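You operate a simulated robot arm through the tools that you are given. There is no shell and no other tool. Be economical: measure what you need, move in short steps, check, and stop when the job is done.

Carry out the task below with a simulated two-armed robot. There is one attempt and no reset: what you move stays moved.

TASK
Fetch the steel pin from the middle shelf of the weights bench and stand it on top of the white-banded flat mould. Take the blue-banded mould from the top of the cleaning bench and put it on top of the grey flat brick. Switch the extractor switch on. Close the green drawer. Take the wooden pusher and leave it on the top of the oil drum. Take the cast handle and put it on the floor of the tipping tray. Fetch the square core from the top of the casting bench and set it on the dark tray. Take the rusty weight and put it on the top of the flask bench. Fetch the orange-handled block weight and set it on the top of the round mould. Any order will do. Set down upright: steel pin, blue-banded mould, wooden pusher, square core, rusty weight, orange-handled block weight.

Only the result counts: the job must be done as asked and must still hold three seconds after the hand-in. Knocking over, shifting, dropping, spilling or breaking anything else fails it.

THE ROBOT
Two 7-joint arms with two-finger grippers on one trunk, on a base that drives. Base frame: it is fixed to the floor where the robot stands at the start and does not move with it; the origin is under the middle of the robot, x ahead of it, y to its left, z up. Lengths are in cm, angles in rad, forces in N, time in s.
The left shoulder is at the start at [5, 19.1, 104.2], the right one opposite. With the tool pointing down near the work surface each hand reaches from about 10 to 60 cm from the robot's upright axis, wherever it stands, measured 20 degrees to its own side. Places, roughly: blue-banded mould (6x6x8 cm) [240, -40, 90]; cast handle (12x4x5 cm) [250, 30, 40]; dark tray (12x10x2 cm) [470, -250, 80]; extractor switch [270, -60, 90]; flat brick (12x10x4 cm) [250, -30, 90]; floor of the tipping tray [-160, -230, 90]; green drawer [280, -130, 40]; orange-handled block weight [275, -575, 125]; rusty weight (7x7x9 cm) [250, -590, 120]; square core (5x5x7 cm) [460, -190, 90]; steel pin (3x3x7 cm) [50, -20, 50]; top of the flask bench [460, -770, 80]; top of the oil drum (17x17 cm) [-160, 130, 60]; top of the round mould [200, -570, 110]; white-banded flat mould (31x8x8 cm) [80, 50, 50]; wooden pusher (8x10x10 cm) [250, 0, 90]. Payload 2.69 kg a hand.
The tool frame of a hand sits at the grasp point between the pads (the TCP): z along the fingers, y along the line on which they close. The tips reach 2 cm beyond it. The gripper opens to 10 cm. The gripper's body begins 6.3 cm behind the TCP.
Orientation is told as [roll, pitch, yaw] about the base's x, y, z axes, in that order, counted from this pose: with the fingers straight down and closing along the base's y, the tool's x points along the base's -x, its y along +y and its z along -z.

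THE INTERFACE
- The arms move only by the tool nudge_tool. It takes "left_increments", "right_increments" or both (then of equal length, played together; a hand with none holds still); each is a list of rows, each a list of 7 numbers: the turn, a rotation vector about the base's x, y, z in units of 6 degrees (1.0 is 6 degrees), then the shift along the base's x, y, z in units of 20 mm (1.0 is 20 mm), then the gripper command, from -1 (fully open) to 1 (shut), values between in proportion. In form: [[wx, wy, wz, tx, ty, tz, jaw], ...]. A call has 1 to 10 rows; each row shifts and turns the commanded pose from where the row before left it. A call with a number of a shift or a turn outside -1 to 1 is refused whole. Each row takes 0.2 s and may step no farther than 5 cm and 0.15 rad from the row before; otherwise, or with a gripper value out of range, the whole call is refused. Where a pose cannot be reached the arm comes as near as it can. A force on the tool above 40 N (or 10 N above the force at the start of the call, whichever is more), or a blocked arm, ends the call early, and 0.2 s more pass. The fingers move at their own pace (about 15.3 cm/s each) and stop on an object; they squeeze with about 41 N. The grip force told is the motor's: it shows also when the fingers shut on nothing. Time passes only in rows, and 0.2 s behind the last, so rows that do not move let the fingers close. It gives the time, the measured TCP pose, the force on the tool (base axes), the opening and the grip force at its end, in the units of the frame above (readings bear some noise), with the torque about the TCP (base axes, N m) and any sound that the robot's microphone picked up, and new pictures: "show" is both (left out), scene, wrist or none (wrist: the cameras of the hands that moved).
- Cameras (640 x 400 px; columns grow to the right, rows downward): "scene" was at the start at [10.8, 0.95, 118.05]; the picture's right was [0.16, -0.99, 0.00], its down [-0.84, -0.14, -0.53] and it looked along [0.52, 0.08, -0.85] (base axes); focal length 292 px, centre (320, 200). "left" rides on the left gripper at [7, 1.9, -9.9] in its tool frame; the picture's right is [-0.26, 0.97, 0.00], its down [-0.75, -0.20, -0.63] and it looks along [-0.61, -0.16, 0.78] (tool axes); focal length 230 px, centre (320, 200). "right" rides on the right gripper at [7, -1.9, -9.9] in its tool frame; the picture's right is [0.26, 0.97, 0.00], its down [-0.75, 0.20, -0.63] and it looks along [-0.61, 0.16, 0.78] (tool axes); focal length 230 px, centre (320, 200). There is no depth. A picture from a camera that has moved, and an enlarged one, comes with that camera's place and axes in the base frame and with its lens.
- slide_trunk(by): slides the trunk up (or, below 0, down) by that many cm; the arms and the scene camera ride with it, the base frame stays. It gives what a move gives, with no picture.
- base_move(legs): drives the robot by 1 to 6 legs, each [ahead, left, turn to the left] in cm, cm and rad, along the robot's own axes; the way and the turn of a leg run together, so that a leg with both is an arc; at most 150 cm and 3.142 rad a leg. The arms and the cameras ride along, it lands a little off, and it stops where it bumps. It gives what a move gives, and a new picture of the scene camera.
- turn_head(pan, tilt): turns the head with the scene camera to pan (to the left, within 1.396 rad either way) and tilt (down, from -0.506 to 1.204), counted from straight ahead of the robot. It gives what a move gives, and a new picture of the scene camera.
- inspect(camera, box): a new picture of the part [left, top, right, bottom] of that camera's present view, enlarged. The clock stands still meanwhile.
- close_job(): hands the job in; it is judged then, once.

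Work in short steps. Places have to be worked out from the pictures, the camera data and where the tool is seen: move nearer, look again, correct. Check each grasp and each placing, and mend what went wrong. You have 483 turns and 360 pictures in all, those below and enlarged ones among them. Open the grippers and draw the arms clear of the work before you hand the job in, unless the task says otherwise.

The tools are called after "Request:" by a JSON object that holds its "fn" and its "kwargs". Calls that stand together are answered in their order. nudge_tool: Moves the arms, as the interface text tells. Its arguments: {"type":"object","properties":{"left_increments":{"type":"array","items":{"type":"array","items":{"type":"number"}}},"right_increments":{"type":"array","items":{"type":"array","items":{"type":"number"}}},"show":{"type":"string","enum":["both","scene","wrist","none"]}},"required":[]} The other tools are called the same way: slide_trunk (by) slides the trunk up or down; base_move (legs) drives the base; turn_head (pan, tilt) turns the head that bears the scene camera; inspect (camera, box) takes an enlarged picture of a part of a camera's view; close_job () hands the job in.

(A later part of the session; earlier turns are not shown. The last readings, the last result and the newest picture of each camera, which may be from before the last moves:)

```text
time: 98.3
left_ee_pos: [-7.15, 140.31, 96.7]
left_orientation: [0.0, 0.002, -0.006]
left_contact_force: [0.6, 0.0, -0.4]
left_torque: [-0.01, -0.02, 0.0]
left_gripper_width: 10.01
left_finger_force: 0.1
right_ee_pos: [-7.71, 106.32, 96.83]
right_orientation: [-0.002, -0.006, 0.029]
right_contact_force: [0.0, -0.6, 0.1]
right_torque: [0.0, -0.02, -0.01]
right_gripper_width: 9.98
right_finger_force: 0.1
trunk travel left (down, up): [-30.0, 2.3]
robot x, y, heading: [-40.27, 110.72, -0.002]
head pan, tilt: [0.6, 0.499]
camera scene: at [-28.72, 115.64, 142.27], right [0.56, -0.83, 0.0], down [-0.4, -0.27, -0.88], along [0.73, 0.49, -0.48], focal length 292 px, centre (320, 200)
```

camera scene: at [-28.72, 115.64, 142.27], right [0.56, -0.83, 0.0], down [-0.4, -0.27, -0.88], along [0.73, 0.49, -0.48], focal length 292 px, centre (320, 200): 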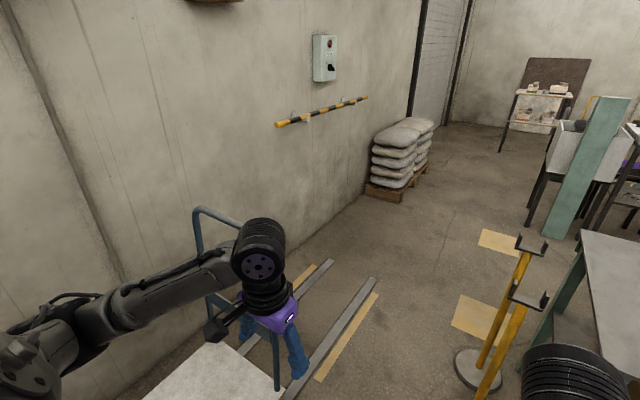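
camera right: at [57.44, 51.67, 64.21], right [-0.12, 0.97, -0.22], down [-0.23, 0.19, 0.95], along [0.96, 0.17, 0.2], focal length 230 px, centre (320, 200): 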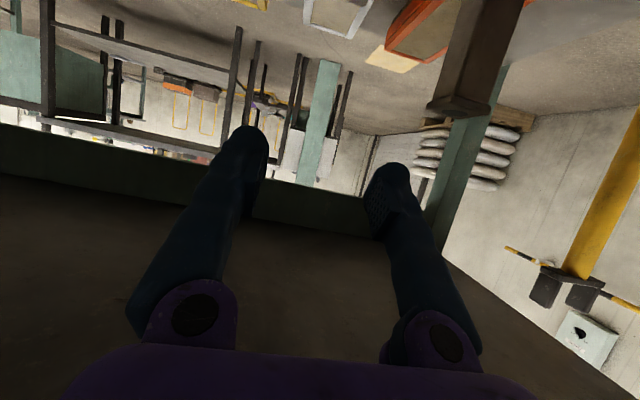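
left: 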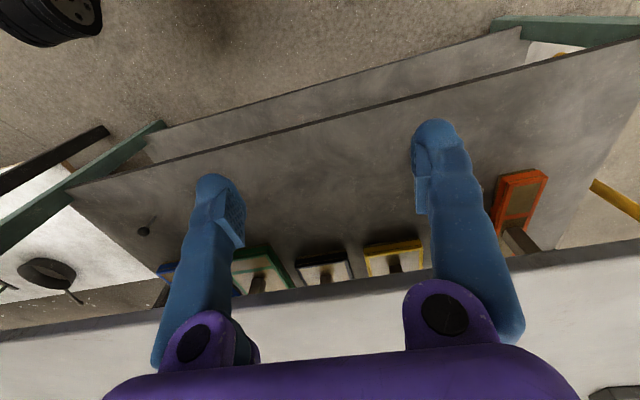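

Nothing appears displaced. The gap here is too tight, so I'll take the wide aisle on the right instead: turn to face -y and drive along it.

Request:
{"fn": "base_move", "kwargs": {"legs": [[-15, 0, 0], [0, -60, 0], [0, 0, -1.571], [100, 0, 0]]}}

Request:
{"fn": "turn_head", "kwargs": {"pan": 0.0, "tilt": 0.35}}

Request:
{"fn": "turn_head", "kwargs": {"pan": -1.2, "tilt": 0.35}}

```text
time: 113.8
left_ee_pos: [-28.68, -84.64, 96.62]
left_orientation: [-0.001, 0.003, -1.592]
left_contact_force: [0.5, 0.2, -0.2]
left_torque: [0.02, 0.02, -0.02]
left_gripper_width: 9.99
left_finger_force: 0.1
right_ee_pos: [-62.43, -83.53, 96.93]
right_orientation: [-0.004, -0.004, -1.558]
right_contact_force: [0.5, -0.4, -1.1]
right_torque: [-0.05, -0.01, 0.01]
right_gripper_width: 9.99
right_finger_force: 0.0
trunk travel left (down, up): [-30.0, 2.3]
robot x, y, heading: [-57.55, -51.1, -1.595]
head pan, tilt: [0.6, 0.499]
camera scene: at [-52.73, -62.76, 142.27], right [-0.84, -0.55, 0.0], down [-0.26, 0.4, -0.88], along [0.48, -0.73, -0.48], focal length 292 px, centre (320, 200)
```

scene: 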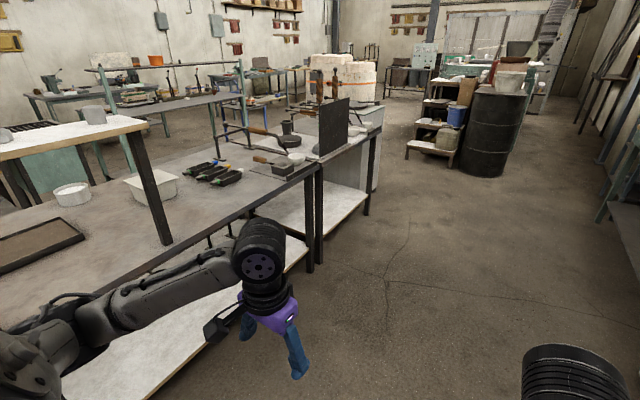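

```text
time: 114.8
left_ee_pos: [-28.69, -84.66, 96.74]
left_orientation: [0.0, 0.002, -1.591]
left_contact_force: [-0.1, -0.4, 0.9]
left_torque: [-0.01, 0.01, 0.03]
left_gripper_width: 9.99
left_finger_force: 0.1
right_ee_pos: [-62.54, -83.52, 96.79]
right_orientation: [0.0, -0.004, -1.558]
right_contact_force: [0.4, -0.4, 0.3]
right_torque: [0.02, -0.01, 0.02]
right_gripper_width: 10.0
right_finger_force: 0.1
trunk travel left (down, up): [-30.0, 2.3]
robot x, y, heading: [-57.74, -50.82, -1.592]
head pan, tilt: [0.0, 0.351]
camera scene: at [-57.9, -64.44, 143.64], right [-1.0, 0.02, 0.0], down [0.01, 0.34, -0.94], along [-0.02, -0.94, -0.34], focal length 292 px, centre (320, 200)
```

scene: 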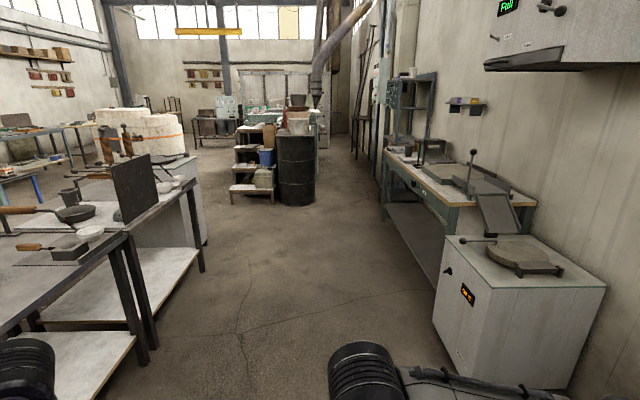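

```text
time: 116.2
left_ee_pos: [-28.54, -84.63, 96.71]
left_orientation: [0.0, 0.0, -1.591]
left_contact_force: [0.2, -0.2, -0.1]
left_torque: [0.0, -0.04, 0.04]
left_gripper_width: 10.0
left_finger_force: 0.1
right_ee_pos: [-62.57, -83.25, 96.8]
right_orientation: [0.0, -0.006, -1.56]
right_contact_force: [0.5, 0.2, -0.1]
right_torque: [0.03, 0.04, 0.01]
right_gripper_width: 9.99
right_finger_force: 0.1
trunk travel left (down, up): [-30.0, 2.3]
robot x, y, heading: [-57.74, -50.94, -1.588]
head pan, tilt: [-1.201, 0.351]
camera scene: at [-66.47, -58.33, 143.64], right [-0.34, 0.94, 0.0], down [0.32, 0.12, -0.94], along [-0.88, -0.32, -0.34], focal length 292 px, centre (320, 200)
```

scene: 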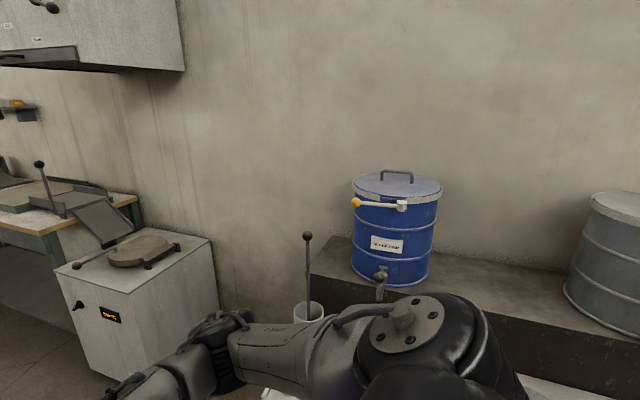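

The aisle is clear to about y=-330. Driving there and looking left (+x) across the end of the bench row.

Request:
{"fn": "base_move", "kwargs": {"legs": [[140, 0, 0.02], [115, 0, 0]]}}

Request:
{"fn": "turn_head", "kwargs": {"pan": 1.2, "tilt": 0.35}}

Request:
{"fn": "turn_head", "kwargs": {"pan": 0.5, "tilt": 0.35}}

```text
time: 128.6
left_ee_pos: [-30.4, -337.85, 96.67]
left_orientation: [-0.001, 0.002, -1.583]
left_contact_force: [0.0, 0.4, -0.7]
left_torque: [-0.01, 0.03, -0.02]
left_gripper_width: 9.98
left_finger_force: 0.0
right_ee_pos: [-64.26, -336.82, 96.9]
right_orientation: [-0.003, -0.006, -1.55]
right_contact_force: [0.0, 0.1, -0.1]
right_torque: [-0.04, -0.02, 0.01]
right_gripper_width: 9.98
right_finger_force: 0.0
trunk travel left (down, up): [-30.0, 2.3]
robot x, y, heading: [-59.45, -304.24, -1.579]
head pan, tilt: [-1.201, 0.351]
camera scene: at [-68.5, -311.82, 143.64], right [-0.35, 0.94, 0.0], down [0.32, 0.12, -0.94], along [-0.88, -0.33, -0.34], focal length 292 px, centre (320, 200)
```

scene: 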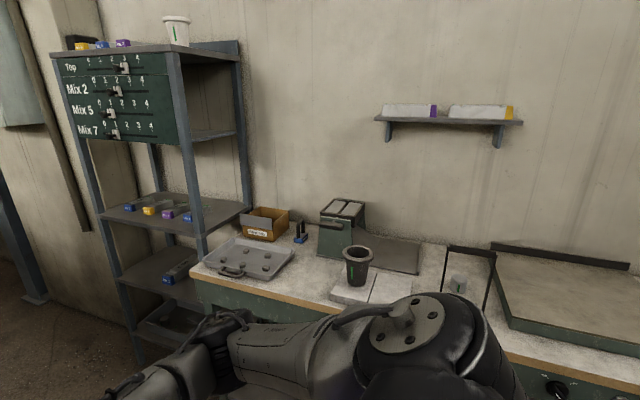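

```text
time: 130.8
left_ee_pos: [-30.52, -337.89, 96.78]
left_orientation: [0.0, 0.0, -1.583]
left_contact_force: [0.2, 0.1, -0.2]
left_torque: [-0.02, 0.0, -0.03]
left_gripper_width: 10.02
left_finger_force: 0.2
right_ee_pos: [-64.37, -336.93, 96.93]
right_orientation: [-0.003, -0.005, -1.551]
right_contact_force: [-0.4, -0.9, 0.9]
right_torque: [0.02, -0.01, 0.0]
right_gripper_width: 10.02
right_finger_force: 0.0
trunk travel left (down, up): [-30.0, 2.3]
robot x, y, heading: [-59.79, -304.28, -1.583]
head pan, tilt: [1.201, 0.351]
camera scene: at [-51.14, -312.01, 143.64], right [-0.37, -0.93, 0.0], down [-0.32, 0.13, -0.94], along [0.87, -0.35, -0.34], focal length 292 px, centre (320, 200)
```

scene: 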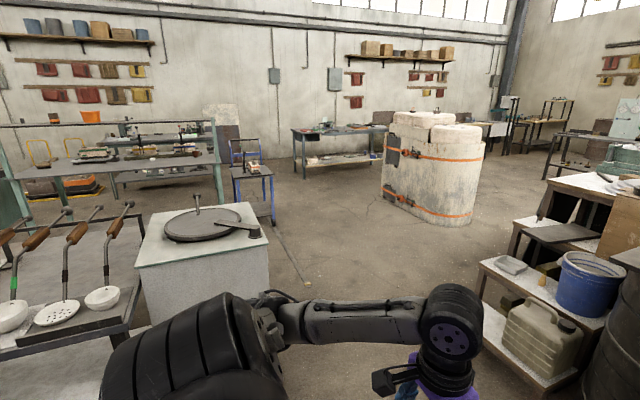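

```text
time: 131.8
left_ee_pos: [-30.44, -337.82, 96.68]
left_orientation: [-0.001, 0.003, -1.583]
left_contact_force: [-0.1, -0.2, -0.2]
left_torque: [-0.04, 0.02, -0.03]
left_gripper_width: 9.99
left_finger_force: 0.0
right_ee_pos: [-64.35, -336.92, 96.82]
right_orientation: [-0.001, -0.006, -1.55]
right_contact_force: [0.1, -0.3, -0.5]
right_torque: [0.0, -0.01, -0.02]
right_gripper_width: 9.99
right_finger_force: 0.0
trunk travel left (down, up): [-30.0, 2.3]
robot x, y, heading: [-59.6, -304.31, -1.583]
head pan, tilt: [0.499, 0.351]
camera scene: at [-55.41, -316.76, 143.64], right [-0.88, -0.47, 0.0], down [-0.16, 0.3, -0.94], along [0.44, -0.83, -0.34], focal length 292 px, centre (320, 200)
```

scene: 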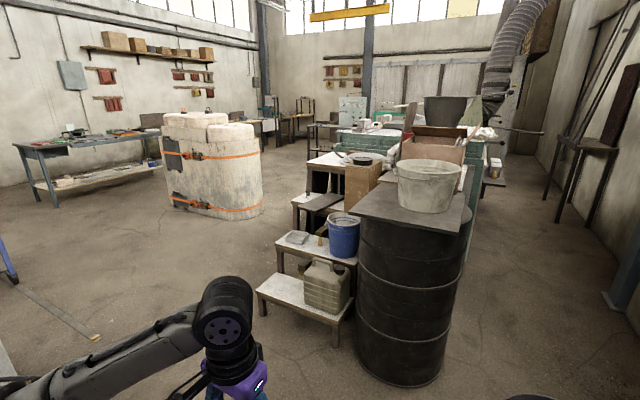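

There is a clear passage between the round-plate cabinet (to y≈-333) and the rack (y<-430). I'll drive through at y≈-377 heading +x.

Request:
{"fn": "base_move", "kwargs": {"legs": [[72, 0, 0], [0, 0, 1.583], [150, 0, 0], [60, 0, 0]]}}

Request:
{"fn": "turn_head", "kwargs": {"pan": 1.2, "tilt": 0.35}}

Request:
{"fn": "turn_head", "kwargs": {"pan": 0.3, "tilt": 0.35}}

Request:
{"fn": "turn_head", "kwargs": {"pan": -0.9, "tilt": 0.35}}

```text
time: 149.3
left_ee_pos: [180.24, -354.55, 96.73]
left_orientation: [0.0, 0.002, -0.056]
left_contact_force: [0.5, 0.0, -0.4]
left_torque: [-0.02, 0.03, -0.01]
left_gripper_width: 10.0
left_finger_force: 0.0
right_ee_pos: [177.75, -388.44, 96.84]
right_orientation: [0.0, -0.005, -0.023]
right_contact_force: [-0.6, -0.7, 1.0]
right_torque: [0.03, 0.04, 0.03]
right_gripper_width: 10.03
right_finger_force: 0.0
trunk travel left (down, up): [-30.0, 2.3]
robot x, y, heading: [145.52, -382.47, -0.059]
head pan, tilt: [0.499, 0.351]
camera scene: at [157.99, -378.73, 143.63], right [0.43, -0.9, 0.0], down [-0.31, -0.15, -0.94], along [0.85, 0.4, -0.34], focal length 292 px, centre (320, 200)
```

scene: 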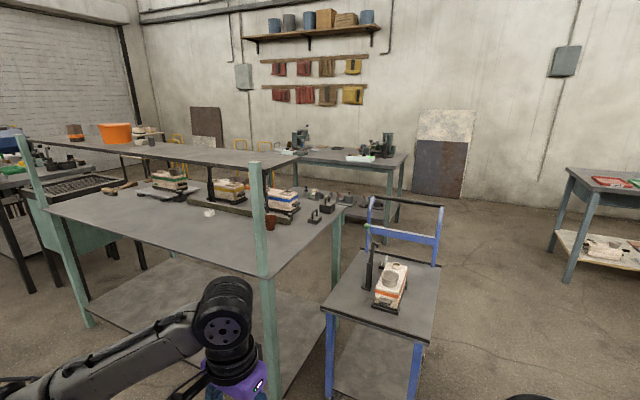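

```text
time: 150.4
left_ee_pos: [180.22, -354.61, 96.62]
left_orientation: [0.0, 0.002, -0.056]
left_contact_force: [0.6, -0.1, 0.1]
left_torque: [0.0, -0.03, -0.05]
left_gripper_width: 9.99
left_finger_force: 0.0
right_ee_pos: [177.88, -388.23, 96.84]
right_orientation: [-0.001, -0.005, -0.023]
right_contact_force: [0.4, -0.5, 0.2]
right_torque: [0.0, -0.01, -0.02]
right_gripper_width: 9.97
right_finger_force: 0.1
trunk travel left (down, up): [-30.0, 2.3]
robot x, y, heading: [145.88, -382.31, -0.055]
head pan, tilt: [1.201, 0.351]
camera scene: at [153.39, -374.25, 143.64], right [0.91, -0.41, 0.0], down [-0.14, -0.31, -0.94], along [0.39, 0.86, -0.34], focal length 292 px, centre (320, 200)
```

scene: 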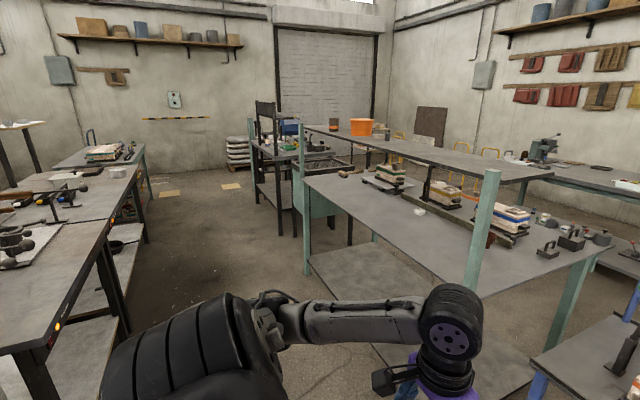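

```text
time: 151.6
left_ee_pos: [180.23, -354.65, 96.65]
left_orientation: [0.0, 0.002, -0.055]
left_contact_force: [-1.1, 0.3, -0.8]
left_torque: [0.03, -0.02, 0.01]
left_gripper_width: 10.02
left_finger_force: 0.1
right_ee_pos: [177.82, -388.35, 96.98]
right_orientation: [0.0, -0.005, -0.022]
right_contact_force: [0.6, 0.2, -0.7]
right_torque: [-0.03, 0.01, 0.01]
right_gripper_width: 10.0
right_finger_force: 0.0
trunk travel left (down, up): [-30.0, 2.3]
robot x, y, heading: [145.56, -382.58, -0.058]
head pan, tilt: [0.3, 0.351]
camera scene: at [158.57, -380.46, 143.64], right [0.24, -0.97, 0.0], down [-0.33, -0.08, -0.94], along [0.91, 0.23, -0.34], focal length 292 px, centre (320, 200)
```

scene: 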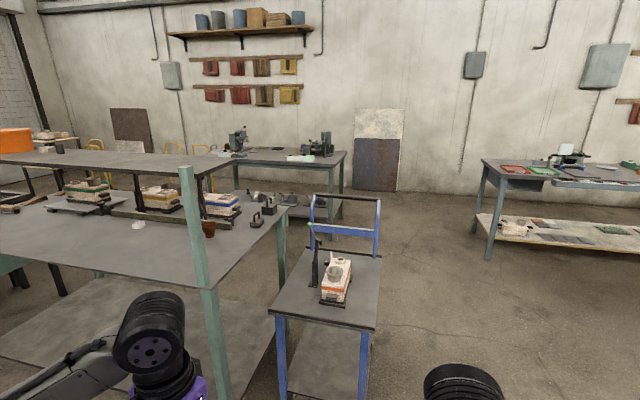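

```text
time: 153.0
left_ee_pos: [180.32, -354.67, 96.66]
left_orientation: [0.001, 0.0, -0.057]
left_contact_force: [0.6, 0.0, 0.2]
left_torque: [0.0, 0.01, -0.01]
left_gripper_width: 9.98
left_finger_force: 0.1
right_ee_pos: [177.86, -388.36, 96.81]
right_orientation: [-0.001, -0.004, -0.022]
right_contact_force: [0.3, -0.4, -1.0]
right_torque: [0.0, 0.0, 0.02]
right_gripper_width: 10.01
right_finger_force: 0.1
trunk travel left (down, up): [-30.0, 2.3]
robot x, y, heading: [145.23, -382.47, -0.057]
head pan, tilt: [-0.901, 0.351]
camera scene: at [154.91, -390.33, 143.64], right [-0.82, -0.58, 0.0], down [-0.2, 0.28, -0.94], along [0.54, -0.77, -0.34], focal length 292 px, centre (320, 200)
```

scene: 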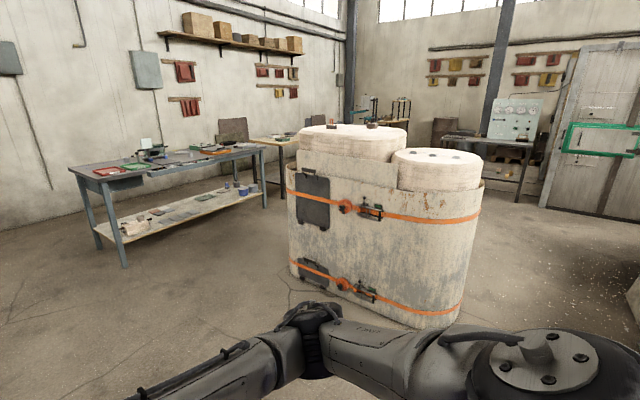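

Excellent overview: the furnace-like stack at about (250,-570) carries the two weights; its lower round drum is the round mould. I'll drive up to it facing -y and look.

Request:
{"fn": "base_move", "kwargs": {"legs": [[0, 0, -1.513], [70, 80, 0]]}}

Request:
{"fn": "turn_head", "kwargs": {"pan": 0.0, "tilt": 0.5}}

```text
time: 163.9
left_ee_pos: [253.95, -483.94, 96.61]
left_orientation: [0.0, 0.002, -1.558]
left_contact_force: [-0.4, -0.2, -0.1]
left_torque: [0.03, 0.05, 0.0]
left_gripper_width: 9.97
left_finger_force: 0.1
right_ee_pos: [220.11, -483.97, 96.94]
right_orientation: [-0.002, -0.006, -1.526]
right_contact_force: [0.1, -0.5, 0.2]
right_torque: [-0.02, 0.04, -0.02]
right_gripper_width: 10.01
right_finger_force: 0.1
trunk travel left (down, up): [-30.0, 2.3]
robot x, y, heading: [223.77, -451.02, -1.563]
head pan, tilt: [-0.901, 0.351]
camera scene: at [216.71, -461.31, 143.64], right [-0.63, 0.78, 0.0], down [0.27, 0.22, -0.94], along [-0.73, -0.59, -0.34], focal length 292 px, centre (320, 200)
```

scene: 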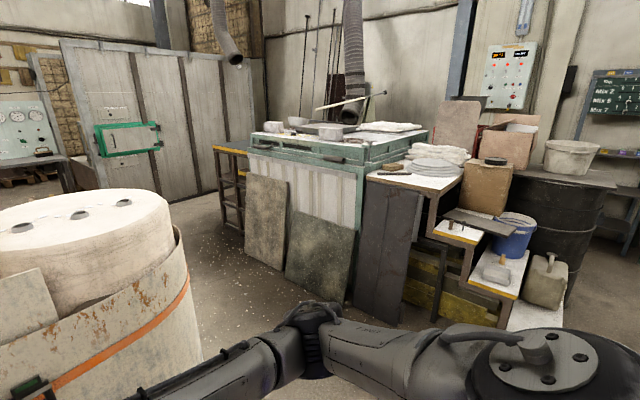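

```text
time: 165.1
left_ee_pos: [253.92, -483.95, 96.68]
left_orientation: [0.001, 0.002, -1.558]
left_contact_force: [0.2, -0.2, -0.6]
left_torque: [0.0, -0.05, -0.04]
left_gripper_width: 9.99
left_finger_force: 0.0
right_ee_pos: [220.09, -483.88, 96.85]
right_orientation: [0.001, -0.006, -1.525]
right_contact_force: [0.2, 0.1, 0.6]
right_torque: [0.02, 0.01, 0.02]
right_gripper_width: 9.99
right_finger_force: 0.0
trunk travel left (down, up): [-30.0, 2.3]
robot x, y, heading: [223.81, -451.08, -1.553]
head pan, tilt: [0.0, 0.499]
camera scene: at [224.03, -464.52, 142.27], right [-1.0, -0.01, 0.0], down [-0.01, 0.48, -0.88], along [0.01, -0.88, -0.48], focal length 292 px, centre (320, 200)
```

scene: 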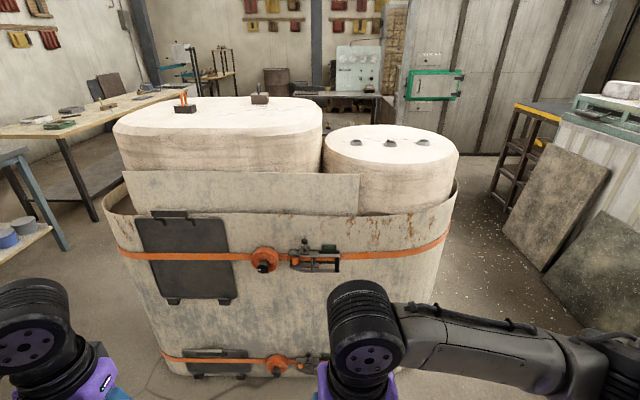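

Rays match the listing: orange-handled weight at about (275,-574), rusty at about (250,-588), drum top z≈119.5, round mould top ≈108 at (200,-570). The weights are too deep from this side, so I'll go round the east side.

Request:
{"fn": "base_move", "kwargs": {"legs": [[0, 137, 0], [112, 0, 0], [0, 0, -1.585]]}}

Request:
{"fn": "turn_head", "kwargs": {"pan": 0.0, "tilt": 0.6}}

Request:
{"fn": "turn_head", "kwargs": {"pan": 1.0, "tilt": 0.5}}

```text
time: 186.5
left_ee_pos: [337.03, -589.36, 96.64]
left_orientation: [0.0, 0.001, -3.09]
left_contact_force: [0.3, -0.5, 0.1]
left_torque: [-0.01, -0.01, 0.04]
left_gripper_width: 10.0
left_finger_force: 0.0
right_ee_pos: [335.82, -555.41, 96.77]
right_orientation: [0.0, -0.005, -3.056]
right_contact_force: [0.0, 0.0, -0.3]
right_torque: [-0.04, 0.0, -0.01]
right_gripper_width: 10.0
right_finger_force: 0.1
trunk travel left (down, up): [-30.0, 2.3]
robot x, y, heading: [368.88, -557.77, -3.087]
head pan, tilt: [0.0, 0.499]
camera scene: at [355.42, -558.75, 142.27], right [-0.05, 1.0, 0.0], down [0.48, 0.03, -0.88], along [-0.88, -0.05, -0.48], focal length 292 px, centre (320, 200)
```

scene: 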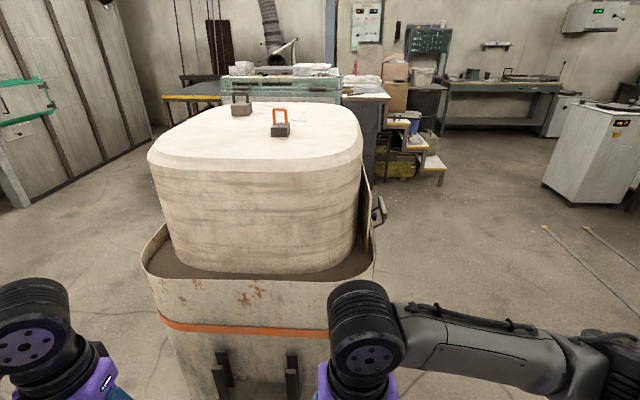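

```text
time: 187.2
left_ee_pos: [337.07, -589.26, 96.56]
left_orientation: [0.001, 0.001, -3.089]
left_contact_force: [0.9, -0.4, 0.7]
left_torque: [-0.02, -0.03, 0.0]
left_gripper_width: 9.97
left_finger_force: 0.1
right_ee_pos: [335.73, -555.49, 96.92]
right_orientation: [0.0, -0.006, -3.055]
right_contact_force: [-0.1, -0.8, -0.5]
right_torque: [-0.03, 0.0, 0.0]
right_gripper_width: 9.99
right_finger_force: 0.0
trunk travel left (down, up): [-30.0, 2.3]
robot x, y, heading: [368.79, -557.84, -3.086]
head pan, tilt: [0.0, 0.6]
camera scene: at [355.68, -558.75, 141.37], right [-0.05, 1.0, 0.0], down [0.56, 0.03, -0.83], along [-0.82, -0.04, -0.56], focal length 292 px, centre (320, 200)
```

scene: 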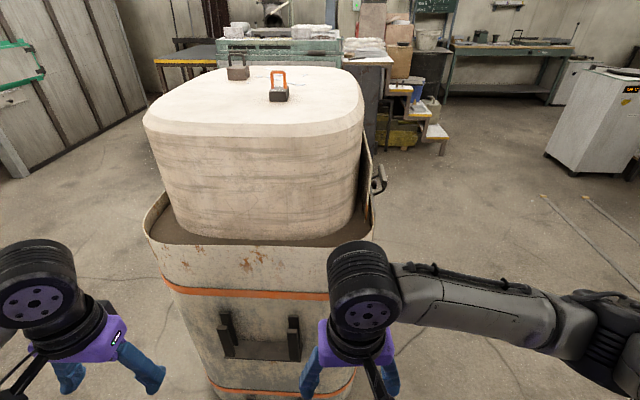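

```text
time: 188.4
left_ee_pos: [337.13, -589.2, 96.72]
left_orientation: [0.0, 0.001, -3.089]
left_contact_force: [-1.1, 0.1, 0.3]
left_torque: [-0.01, 0.0, 0.02]
left_gripper_width: 10.01
left_finger_force: 0.0
right_ee_pos: [335.68, -555.41, 96.89]
right_orientation: [0.0, -0.005, -3.056]
right_contact_force: [0.3, -0.4, 0.5]
right_torque: [0.01, 0.0, 0.0]
right_gripper_width: 10.0
right_finger_force: 0.1
trunk travel left (down, up): [-30.0, 2.3]
robot x, y, heading: [368.57, -557.86, -3.088]
head pan, tilt: [1.0, 0.499]
camera scene: at [359.99, -566.18, 142.27], right [-0.87, 0.5, 0.0], down [0.24, 0.42, -0.88], along [-0.44, -0.76, -0.48], focal length 292 px, centre (320, 200)
```

scene: 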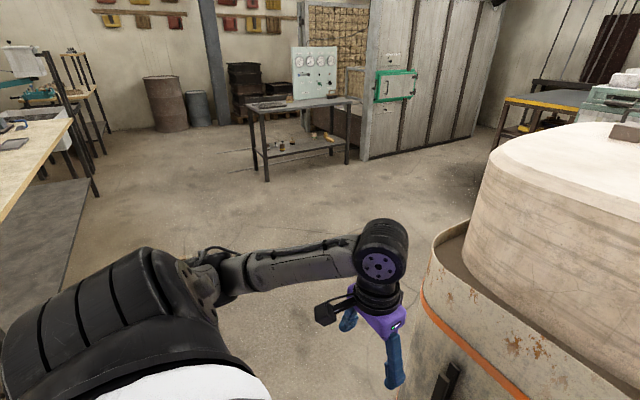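

Both weights are blocks with bail handles. Orange at (277,-574), rusty at (250.6,-592), top z≈119.5. I'll prepare the left hand: pitch up 48° and raise above the drum top.

Request:
{"fn": "nudge_tool", "kwargs": {"left_increments": [[0, 0.8, 0, 0, 0, 1, -1], [0, 0.8, 0, 0, 0, 1, -1], [0, 0.8, 0, 0, 0, 1, -1], [0, 0.8, 0, 0, 0, 1, -1], [0, 0.8, 0, 0, 0, 1, -1], [0, 0.8, 0, 0, 0, 1, -1], [0, 0.8, 0, 0, 0, 1, -1], [0, 0.8, 0, 0, 0, 1, -1], [0, 0.8, 0, 0, 0, 1, -1], [0, 0.8, 0, 0, 0, 1, -1]], "show": "none"}}

Request:
{"fn": "nudge_tool", "kwargs": {"left_increments": [[0, 0, 0, 0, 0.3, 1, -1], [0, 0, 0, 0, 0.3, 1, -1], [0, 0, 0, 0, 0.3, 1, -1], [0, 0, 0, 0, 0.3, 1, -1], [0, 0, 0, 0, 0.3, 1, -1], [0, 0, 0, 0, 0, 1, -1], [0, 0, 0, 0, 0, 1, -1]], "show": "none"}}

Request:
{"fn": "turn_head", "kwargs": {"pan": 0.0, "tilt": 0.6}}

```text
time: 190.6
left_ee_pos: [328.14, -591.9, 117.94]
left_orientation: [-0.058, -0.834, -3.065]
left_contact_force: [-0.4, 0.3, 0.8]
left_torque: [-0.02, -0.01, -0.01]
left_gripper_width: 9.99
left_finger_force: 0.1
left hand out of reach, approached as far as the arm can: row 3, 4, 5, 6, 7, 8, 9, 10
right_ee_pos: [335.58, -555.4, 96.89]
right_orientation: [0.001, -0.007, -3.056]
right_contact_force: [0.8, 0.1, -0.4]
right_torque: [0.02, 0.0, 0.01]
right_gripper_width: 9.99
right_finger_force: 0.0
trunk travel left (down, up): [-30.0, 2.3]
robot x, y, heading: [368.24, -557.56, -3.087]
head pan, tilt: [1.0, 0.499]
```

```text
time: 192.2
left_ee_pos: [328.18, -588.81, 131.95]
left_orientation: [-0.057, -0.834, -3.067]
left_contact_force: [-0.4, 0.6, 0.6]
left_torque: [-0.01, -0.01, -0.03]
left_gripper_width: 9.99
left_finger_force: 0.0
right_ee_pos: [335.85, -555.46, 96.93]
right_orientation: [0.0, -0.004, -3.056]
right_contact_force: [0.1, 0.1, -0.7]
right_torque: [0.0, -0.01, 0.01]
right_gripper_width: 10.01
right_finger_force: 0.1
trunk travel left (down, up): [-30.0, 2.3]
robot x, y, heading: [368.53, -557.9, -3.088]
head pan, tilt: [1.0, 0.499]
```

```text
time: 193.5
left_ee_pos: [328.2, -589.05, 131.83]
left_orientation: [-0.058, -0.835, -3.065]
left_contact_force: [0.9, 0.3, 0.5]
left_torque: [-0.01, -0.02, 0.03]
left_gripper_width: 10.0
left_finger_force: 0.1
right_ee_pos: [335.74, -555.45, 96.8]
right_orientation: [0.0, -0.005, -3.057]
right_contact_force: [-0.6, 1.2, -0.6]
right_torque: [-0.02, -0.02, 0.04]
right_gripper_width: 10.0
right_finger_force: 0.1
trunk travel left (down, up): [-30.0, 2.3]
robot x, y, heading: [368.35, -558.0, -3.088]
head pan, tilt: [0.0, 0.6]
camera scene: at [355.68, -558.75, 141.36], right [-0.05, 1.0, 0.0], down [0.56, 0.03, -0.83], along [-0.82, -0.04, -0.56], focal length 292 px, centre (320, 200)
```

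scene: 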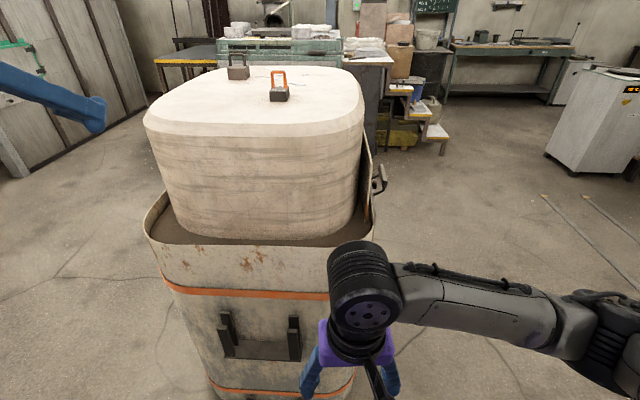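

Driving 16 cm closer, then moving the left hand above the orange-handled weight for a wrist view.

Request:
{"fn": "base_move", "kwargs": {"legs": [[16, 0, 0]]}}

Request:
{"fn": "nudge_tool", "kwargs": {"left_increments": [[0, 0, 0, -1, 0.5, 0, -1], [0, 0, 0, -1, 0.5, 0, -1], [0, 0, 0, -1, 0.5, 0, -1], [0, 0, 0, -1, 0.5, 0, -1], [0, 0, 0, -1, 0.5, 0, -1], [0, 0, 0, -1, 0.5, 0, -1], [0, 0, 0, -1, 0.5, 0, -1]], "show": "both"}}

```text
time: 194.9
left_ee_pos: [311.75, -589.7, 131.87]
left_orientation: [-0.056, -0.836, -3.066]
left_contact_force: [0.2, -0.3, 0.2]
left_torque: [0.02, -0.04, 0.0]
left_gripper_width: 10.01
left_finger_force: 0.1
right_ee_pos: [319.23, -556.25, 96.87]
right_orientation: [0.002, -0.004, -3.058]
right_contact_force: [0.3, 0.1, 0.7]
right_torque: [0.0, 0.01, 0.03]
right_gripper_width: 10.02
right_finger_force: 0.0
trunk travel left (down, up): [-30.0, 2.3]
robot x, y, heading: [351.97, -558.71, -3.089]
head pan, tilt: [0.0, 0.6]
camera scene: at [339.19, -559.59, 141.35], right [-0.05, 1.0, 0.0], down [0.56, 0.03, -0.82], along [-0.82, -0.04, -0.57], focal length 292 px, centre (320, 200)
```

scene: 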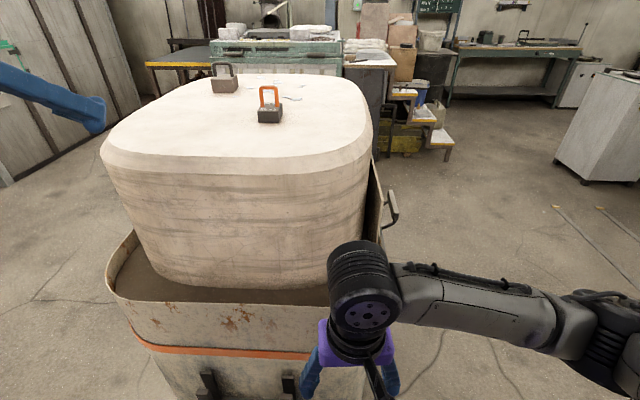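

```text
time: 196.5
left_ee_pos: [297.74, -582.74, 131.98]
left_orientation: [-0.056, -0.834, -3.066]
left_contact_force: [0.3, 0.4, 0.0]
left_torque: [0.01, -0.01, -0.03]
left_gripper_width: 9.97
left_finger_force: 0.3
right_ee_pos: [319.33, -556.19, 96.88]
right_orientation: [0.001, -0.005, -3.057]
right_contact_force: [-0.4, -0.5, -0.2]
right_torque: [0.01, 0.02, -0.01]
right_gripper_width: 10.0
right_finger_force: 0.1
trunk travel left (down, up): [-30.0, 2.3]
robot x, y, heading: [352.15, -558.84, -3.096]
head pan, tilt: [0.0, 0.6]
camera scene: at [339.23, -559.56, 141.36], right [-0.05, 1.0, 0.0], down [0.56, 0.03, -0.82], along [-0.82, -0.04, -0.57], focal length 292 px, centre (320, 200)
camera left: at [309.84, -584.17, 133.3], right [-0.14, -0.98, 0.15], down [-0.04, 0.16, 0.99], along [-0.99, 0.13, -0.06], focal length 230 px, centre (320, 200)
```

scene: 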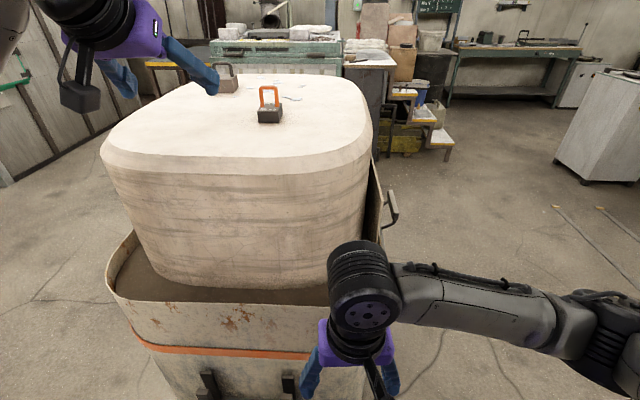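
left: 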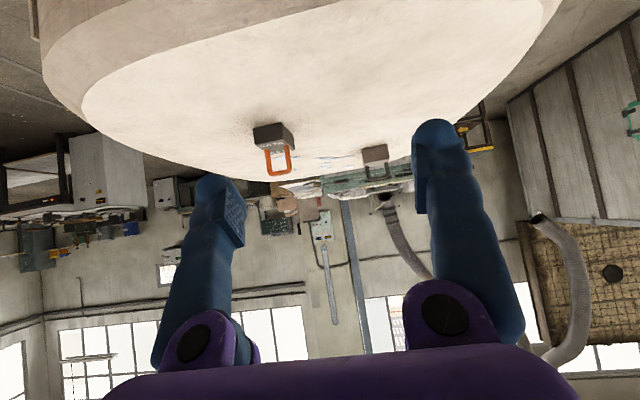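

Orange weight refined: base at (278,-574.3), block about 3 cm tall, 6 cm wide, handle top z≈126. Moving to just behind/above it.

Request:
{"fn": "nudge_tool", "kwargs": {"left_increments": [[0, 0, 0, -1, 0.6, 0, -1], [0, 0, 0, -1, 0.6, 0, -1], [0, 0, 0, -1, 0.6, 0, -1], [0, 0, 0, -1, 0.6, -0.2, -1], [0, 0, 0, -1, 0.6, -0.3, -1], [0, 0, 0, -1, 0.6, -0.5, -1], [0, 0, 0, -1, 0.6, -0.5, -1]], "show": "wrist"}}

```text
time: 198.1
left_ee_pos: [283.78, -574.34, 128.69]
left_orientation: [-0.058, -0.835, -3.067]
left_contact_force: [-0.9, 0.1, 0.0]
left_torque: [0.0, -0.06, 0.01]
left_gripper_width: 10.0
left_finger_force: 0.0
right_ee_pos: [319.36, -556.3, 96.84]
right_orientation: [0.001, -0.004, -3.059]
right_contact_force: [-0.3, 0.5, 0.4]
right_torque: [0.01, 0.03, 0.03]
right_gripper_width: 9.98
right_finger_force: 0.0
trunk travel left (down, up): [-30.0, 2.3]
robot x, y, heading: [352.02, -559.14, -3.09]
head pan, tilt: [0.0, 0.6]
camera left: at [295.96, -575.76, 130.05], right [-0.14, -0.98, 0.15], down [-0.04, 0.16, 0.99], along [-0.99, 0.13, -0.06], focal length 230 px, centre (320, 200)
```

left: 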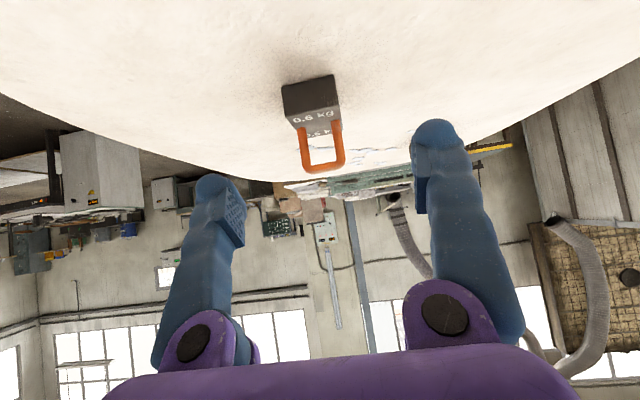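

Moving along the tool axis onto the block and closing.

Request:
{"fn": "nudge_tool", "kwargs": {"left_increments": [[0, 0, 0, -0.9, 0.05, -0.8, -1], [0, 0, 0, -0.9, 0.05, -0.8, -1], [0, 0, 0, -0.9, 0.05, -0.8, -1], [0, 0, 0, -0.9, 0.05, -0.75, -1], [0, 0, 0, 0, 0, 0, 0.5], [0, 0, 0, 0, 0, 0, 1], [0, 0, 0, 0, 0, 0, 1]], "show": "wrist"}}

```text
time: 199.7
left_ee_pos: [276.45, -574.1, 122.22]
left_orientation: [-0.059, -0.836, -3.067]
left_contact_force: [0.3, 1.4, 0.3]
left_torque: [-0.1, 0.16, -0.09]
left_gripper_width: 4.5
left_finger_force: 40.6
right_ee_pos: [319.25, -556.22, 96.87]
right_orientation: [-0.001, -0.004, -3.057]
right_contact_force: [0.0, 0.2, 0.9]
right_torque: [0.01, -0.04, -0.02]
right_gripper_width: 10.01
right_finger_force: 0.1
trunk travel left (down, up): [-30.0, 2.3]
robot x, y, heading: [352.06, -559.12, -3.087]
head pan, tilt: [0.0, 0.6]
camera left: at [288.63, -575.55, 123.77], right [-0.14, -0.98, 0.15], down [-0.04, 0.16, 0.99], along [-0.99, 0.13, -0.06], focal length 230 px, centre (320, 200)
```

left: 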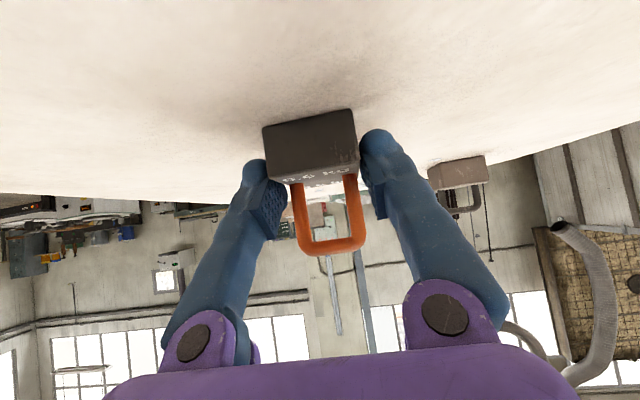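

Gripped at 4.5 cm. Lifting.

Request:
{"fn": "nudge_tool", "kwargs": {"left_increments": [[0, 0, 0, 0, 0, 0.5, 1], [0, 0, 0, 0, 0, 1, 1], [0, 0, 0, 0, 0, 1, 1], [0, 0, 0, 0, 0, 1, 1]], "show": "wrist"}}

```text
time: 200.7
left_ee_pos: [276.52, -573.9, 129.8]
left_orientation: [-0.059, -0.834, -3.067]
left_contact_force: [0.5, -0.3, -0.1]
left_torque: [0.01, -0.01, -0.03]
left_gripper_width: 0.01
left_finger_force: 29.2
right_ee_pos: [319.41, -556.22, 96.85]
right_orientation: [0.0, -0.005, -3.058]
right_contact_force: [0.7, 0.6, -1.2]
right_torque: [-0.02, 0.02, 0.02]
right_gripper_width: 9.99
right_finger_force: 0.1
trunk travel left (down, up): [-30.0, 2.3]
robot x, y, heading: [352.24, -559.15, -3.09]
head pan, tilt: [0.0, 0.6]
camera left: at [288.72, -575.41, 131.12], right [-0.14, -0.98, 0.15], down [-0.04, 0.16, 0.99], along [-0.99, 0.13, -0.06], focal length 230 px, centre (320, 200)
```

left: 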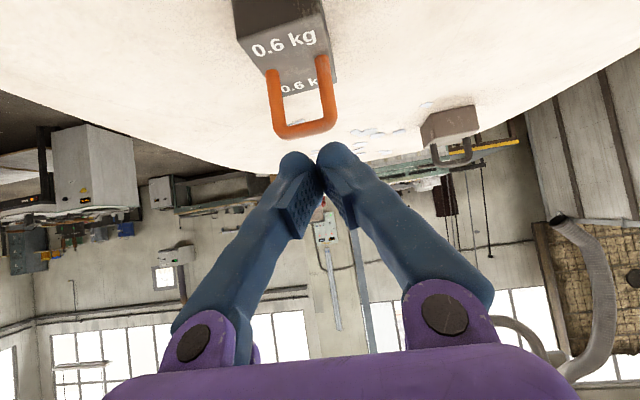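

It slipped—my pads were only on the top edge. The block stands upright still. I'll grip the bail's posts instead, TCP at about (275.7,-573.5,125).

Request:
{"fn": "nudge_tool", "kwargs": {"left_increments": [[0, 0, 0, 0, 0, 0.3, -1], [0, 0, 0, -0.2, 0.1, 0, -0.4], [0, 0, 0, -0.2, 0.1, 0, -0.4], [0, 0, 0, 0, 0, -0.9, -0.4]], "show": "wrist"}}

```text
time: 201.7
left_ee_pos: [275.73, -573.71, 128.33]
left_orientation: [-0.058, -0.835, -3.065]
left_contact_force: [-0.2, 0.5, -0.6]
left_torque: [-0.02, 0.03, 0.0]
left_gripper_width: 7.02
left_finger_force: 0.1
right_ee_pos: [319.28, -556.17, 96.86]
right_orientation: [-0.003, -0.004, -3.058]
right_contact_force: [0.1, 0.5, -0.3]
right_torque: [-0.02, -0.04, -0.01]
right_gripper_width: 9.99
right_finger_force: 0.0
trunk travel left (down, up): [-30.0, 2.3]
robot x, y, heading: [352.27, -559.0, -3.087]
head pan, tilt: [0.0, 0.6]
camera left: at [287.92, -575.15, 129.72], right [-0.14, -0.98, 0.15], down [-0.04, 0.16, 0.99], along [-0.99, 0.13, -0.06], focal length 230 px, centre (320, 200)
```

left: 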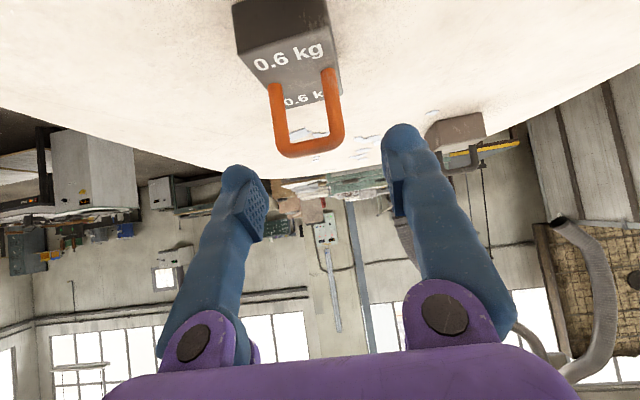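

Handle at (275.3,-573.4,126.1). Lowering to straddle it and closing.

Request:
{"fn": "nudge_tool", "kwargs": {"left_increments": [[0, 0, 0, -0.2, 0.1, -0.9, -0.4], [0, 0, 0, 0, 0, -0.85, -0.4], [0, 0, 0, 0, 0, 0, 0.5], [0, 0, 0, 0, 0, 0, 1], [0, 0, 0, 0, 0, 0, 1], [0, 0, 0, 0, 0, 0, 1]], "show": "wrist"}}

```text
time: 203.1
left_ee_pos: [275.31, -573.42, 124.89]
left_orientation: [-0.058, -0.835, -3.066]
left_contact_force: [-0.9, -0.7, 0.3]
left_torque: [-0.17, 0.09, 0.03]
left_gripper_width: 4.04
left_finger_force: 41.1
right_ee_pos: [319.39, -556.32, 96.79]
right_orientation: [-0.001, -0.006, -3.059]
right_contact_force: [0.5, 0.4, 1.4]
right_torque: [0.01, -0.03, 0.0]
right_gripper_width: 9.98
right_finger_force: 0.1
trunk travel left (down, up): [-30.0, 2.3]
robot x, y, heading: [352.11, -558.93, -3.09]
head pan, tilt: [0.0, 0.6]
camera left: at [287.54, -574.87, 126.33], right [-0.14, -0.98, 0.15], down [-0.04, 0.16, 0.99], along [-0.99, 0.13, -0.06], focal length 230 px, centre (320, 200)
```

left: 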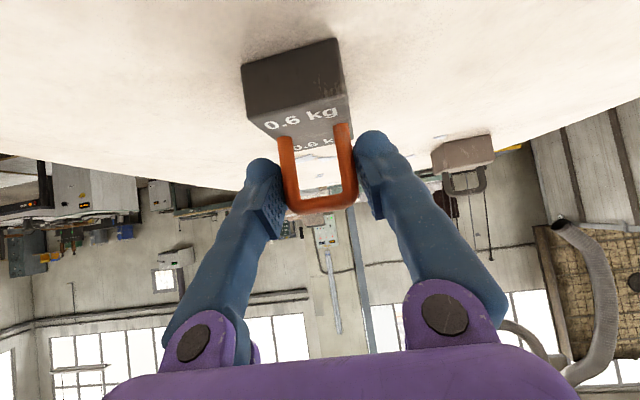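

Now holding the bail posts (4.0 cm). Lift gently and check.

Request:
{"fn": "nudge_tool", "kwargs": {"left_increments": [[0, 0, 0, 0, 0, 0.4, 1], [0, 0, 0, 0, 0, 0.6, 1], [0, 0, 0, 0, 0, 0, 1]], "show": "wrist"}}

```text
time: 203.9
left_ee_pos: [275.17, -573.37, 126.81]
left_orientation: [-0.057, -0.832, -3.068]
left_contact_force: [0.3, -0.6, -6.0]
left_torque: [0.0, -0.05, -0.01]
left_gripper_width: 4.04
left_finger_force: 40.9
right_ee_pos: [319.25, -556.13, 96.69]
right_orientation: [-0.002, -0.004, -3.058]
right_contact_force: [0.8, -0.2, 1.2]
right_torque: [0.03, 0.0, 0.02]
right_gripper_width: 10.01
right_finger_force: 0.1
trunk travel left (down, up): [-30.0, 2.3]
robot x, y, heading: [352.31, -558.56, -3.094]
head pan, tilt: [0.0, 0.6]
camera left: at [287.36, -574.79, 128.13], right [-0.14, -0.98, 0.15], down [-0.04, 0.16, 0.99], along [-0.99, 0.13, -0.07], focal length 230 px, centre (320, 200)
```

left: 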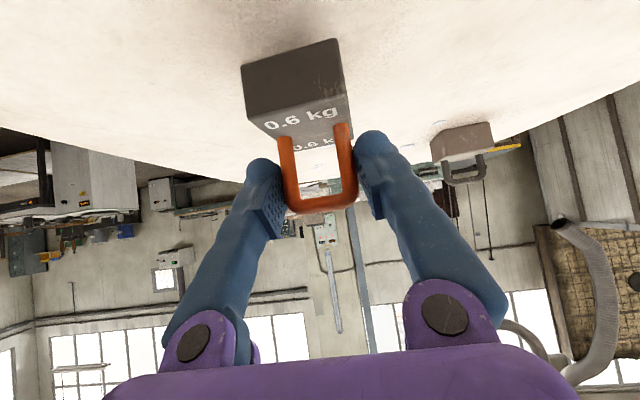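

Holding 0.6 kg steadily. Raise, retract, then drive round to the north side facing the round mould.

Request:
{"fn": "nudge_tool", "kwargs": {"left_increments": [[0, 0, 0, 0, 0, 1, 1], [0, 0, 0, 0.5, 0, 1, 1], [0, 0, 0, 1, 0, 1, 1], [0, 0, 0, 1, 0, 1, 1], [0, 0, 0, 1, 0, 0, 1], [0, 0, 0, 1, 0, 0, 1], [0, 0, 0, 1, 0, 0, 1], [0, 0, 0, 1, 0, 0, 1], [0, 0, 0, 1, 0, 0, 1], [0, 0, 0, 1, 0, 0, 1]], "show": "none"}}

Request:
{"fn": "base_move", "kwargs": {"legs": [[-16, 0, 0], [0, -110, 0], [0, 0, 1.52], [0, -150, 0]]}}

Request:
{"fn": "turn_head", "kwargs": {"pan": 0.1, "tilt": 0.6}}

```text
time: 206.1
left_ee_pos: [292.13, -573.52, 134.67]
left_orientation: [-0.058, -0.833, -3.066]
left_contact_force: [0.7, 0.5, -6.3]
left_torque: [0.0, -0.04, 0.04]
left_gripper_width: 4.06
left_finger_force: 41.5
right_ee_pos: [319.44, -556.42, 96.88]
right_orientation: [-0.002, -0.003, -3.058]
right_contact_force: [0.1, -0.3, -0.5]
right_torque: [0.0, -0.01, 0.0]
right_gripper_width: 9.97
right_finger_force: 0.1
trunk travel left (down, up): [-30.0, 2.3]
robot x, y, heading: [352.02, -558.57, -3.088]
head pan, tilt: [0.0, 0.6]
```

```text
time: 233.9
left_ee_pos: [222.31, -507.05, 134.64]
left_orientation: [-0.057, -0.833, -1.557]
left_contact_force: [-0.5, 0.6, -6.7]
left_torque: [0.02, -0.05, -0.01]
left_gripper_width: 3.99
left_finger_force: 40.7
right_ee_pos: [206.69, -478.84, 96.89]
right_orientation: [0.0, -0.004, -1.55]
right_contact_force: [0.1, -0.1, -0.2]
right_torque: [-0.04, 0.02, 0.01]
right_gripper_width: 9.99
right_finger_force: 0.1
trunk travel left (down, up): [-30.0, 2.3]
robot x, y, heading: [211.44, -446.0, -1.582]
head pan, tilt: [0.0, 0.6]
camera scene: at [211.18, -459.3, 141.35], right [-1.0, 0.01, 0.0], down [0.01, 0.57, -0.82], along [-0.01, -0.82, -0.57], focal length 292 px, centre (320, 200)
```

scene: 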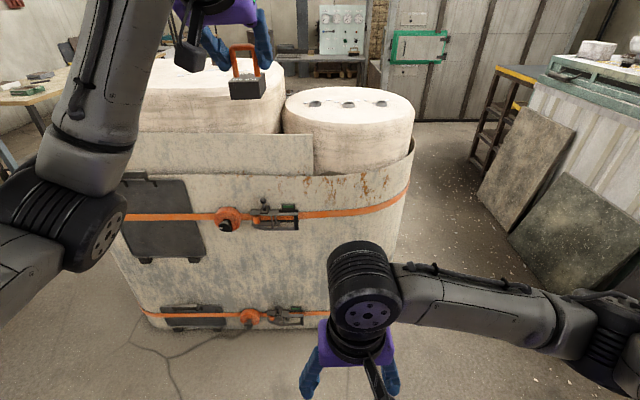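

```text
time: 234.6
left_ee_pos: [222.14, -507.05, 134.56]
left_orientation: [-0.057, -0.833, -1.56]
left_contact_force: [0.1, 0.3, -5.7]
left_torque: [0.02, -0.03, 0.03]
left_gripper_width: 4.05
left_finger_force: 41.4
right_ee_pos: [206.8, -478.76, 96.84]
right_orientation: [0.0, -0.004, -1.548]
right_contact_force: [0.6, 1.1, -0.3]
right_torque: [-0.01, 0.0, -0.01]
right_gripper_width: 9.99
right_finger_force: 0.0
trunk travel left (down, up): [-30.0, 2.3]
robot x, y, heading: [211.74, -446.17, -1.581]
head pan, tilt: [0.099, 0.6]
camera scene: at [212.06, -459.27, 141.35], right [-1.0, -0.09, 0.0], down [-0.05, 0.56, -0.82], along [0.07, -0.82, -0.57], focal length 292 px, centre (320, 200)
```

scene: 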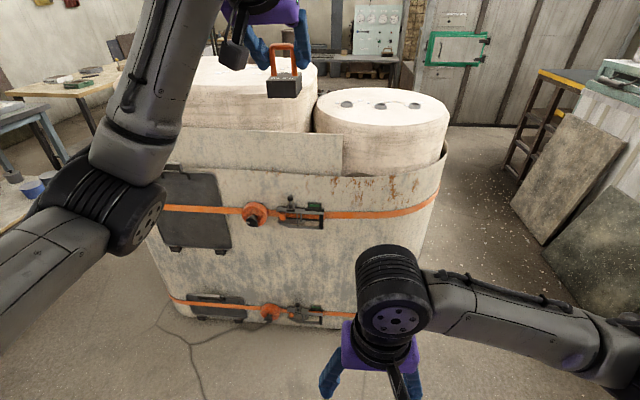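

The weight hangs upright. Round mould centre ≈(199,-571), top ≈108, three studs along its midline; I'll set the weight in front of them at about (199,-558).

Request:
{"fn": "base_move", "kwargs": {"legs": [[40, -22, 0.01]]}}

Request:
{"fn": "nudge_tool", "kwargs": {"left_increments": [[0, 0, 0, 0, -1, -0.3, 1], [0, 0, 0, 0, -1, -0.5, 1], [0, 0, 0, 0, -0.5, -0.5, 1]], "show": "both"}}

```text
time: 237.3
left_ee_pos: [200.92, -546.56, 134.61]
left_orientation: [-0.058, -0.832, -1.538]
left_contact_force: [0.0, -0.1, -5.6]
left_torque: [0.06, -0.05, -0.01]
left_gripper_width: 4.03
left_finger_force: 41.4
right_ee_pos: [184.93, -518.48, 96.79]
right_orientation: [0.001, -0.004, -1.528]
right_contact_force: [-0.3, 0.1, 0.4]
right_torque: [0.0, -0.01, 0.05]
right_gripper_width: 9.99
right_finger_force: 0.0
trunk travel left (down, up): [-30.0, 2.3]
robot x, y, heading: [188.73, -485.9, -1.562]
head pan, tilt: [0.099, 0.6]
camera scene: at [189.87, -498.95, 141.35], right [-0.99, -0.11, 0.0], down [-0.06, 0.56, -0.82], along [0.09, -0.82, -0.57], focal length 292 px, centre (320, 200)
```

scene: 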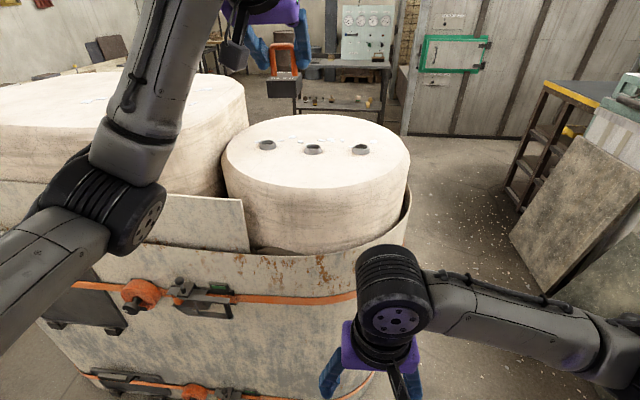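

```text
time: 238.1
left_ee_pos: [200.93, -551.35, 131.97]
left_orientation: [-0.058, -0.832, -1.538]
left_contact_force: [0.2, -0.6, -4.7]
left_torque: [0.06, -0.05, -0.03]
left_gripper_width: 4.03
left_finger_force: 41.1
right_ee_pos: [184.87, -518.59, 96.87]
right_orientation: [-0.001, -0.004, -1.53]
right_contact_force: [0.1, 0.1, -0.2]
right_torque: [-0.01, -0.06, 0.01]
right_gripper_width: 10.02
right_finger_force: 0.1
trunk travel left (down, up): [-30.0, 2.3]
robot x, y, heading: [188.88, -485.8, -1.563]
head pan, tilt: [0.099, 0.6]
camera scene: at [189.89, -498.95, 141.35], right [-0.99, -0.11, 0.0], down [-0.06, 0.56, -0.82], along [0.09, -0.82, -0.57], focal length 292 px, centre (320, 200)
camera left: at [203.01, -539.25, 133.34], right [0.97, -0.18, 0.15], down [-0.16, -0.04, 0.99], along [-0.17, -0.98, -0.07], focal length 230 px, centre (320, 200)
```

scene: 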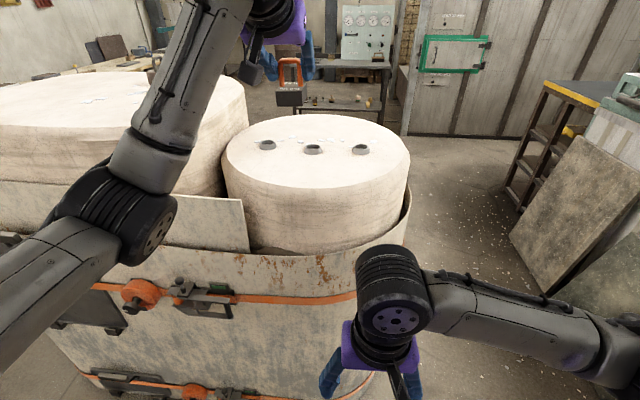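
left: 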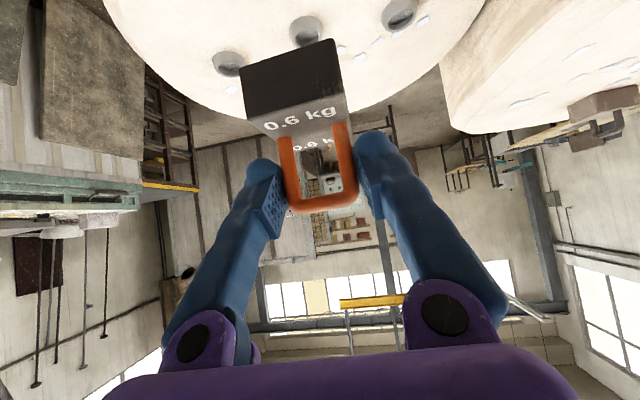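

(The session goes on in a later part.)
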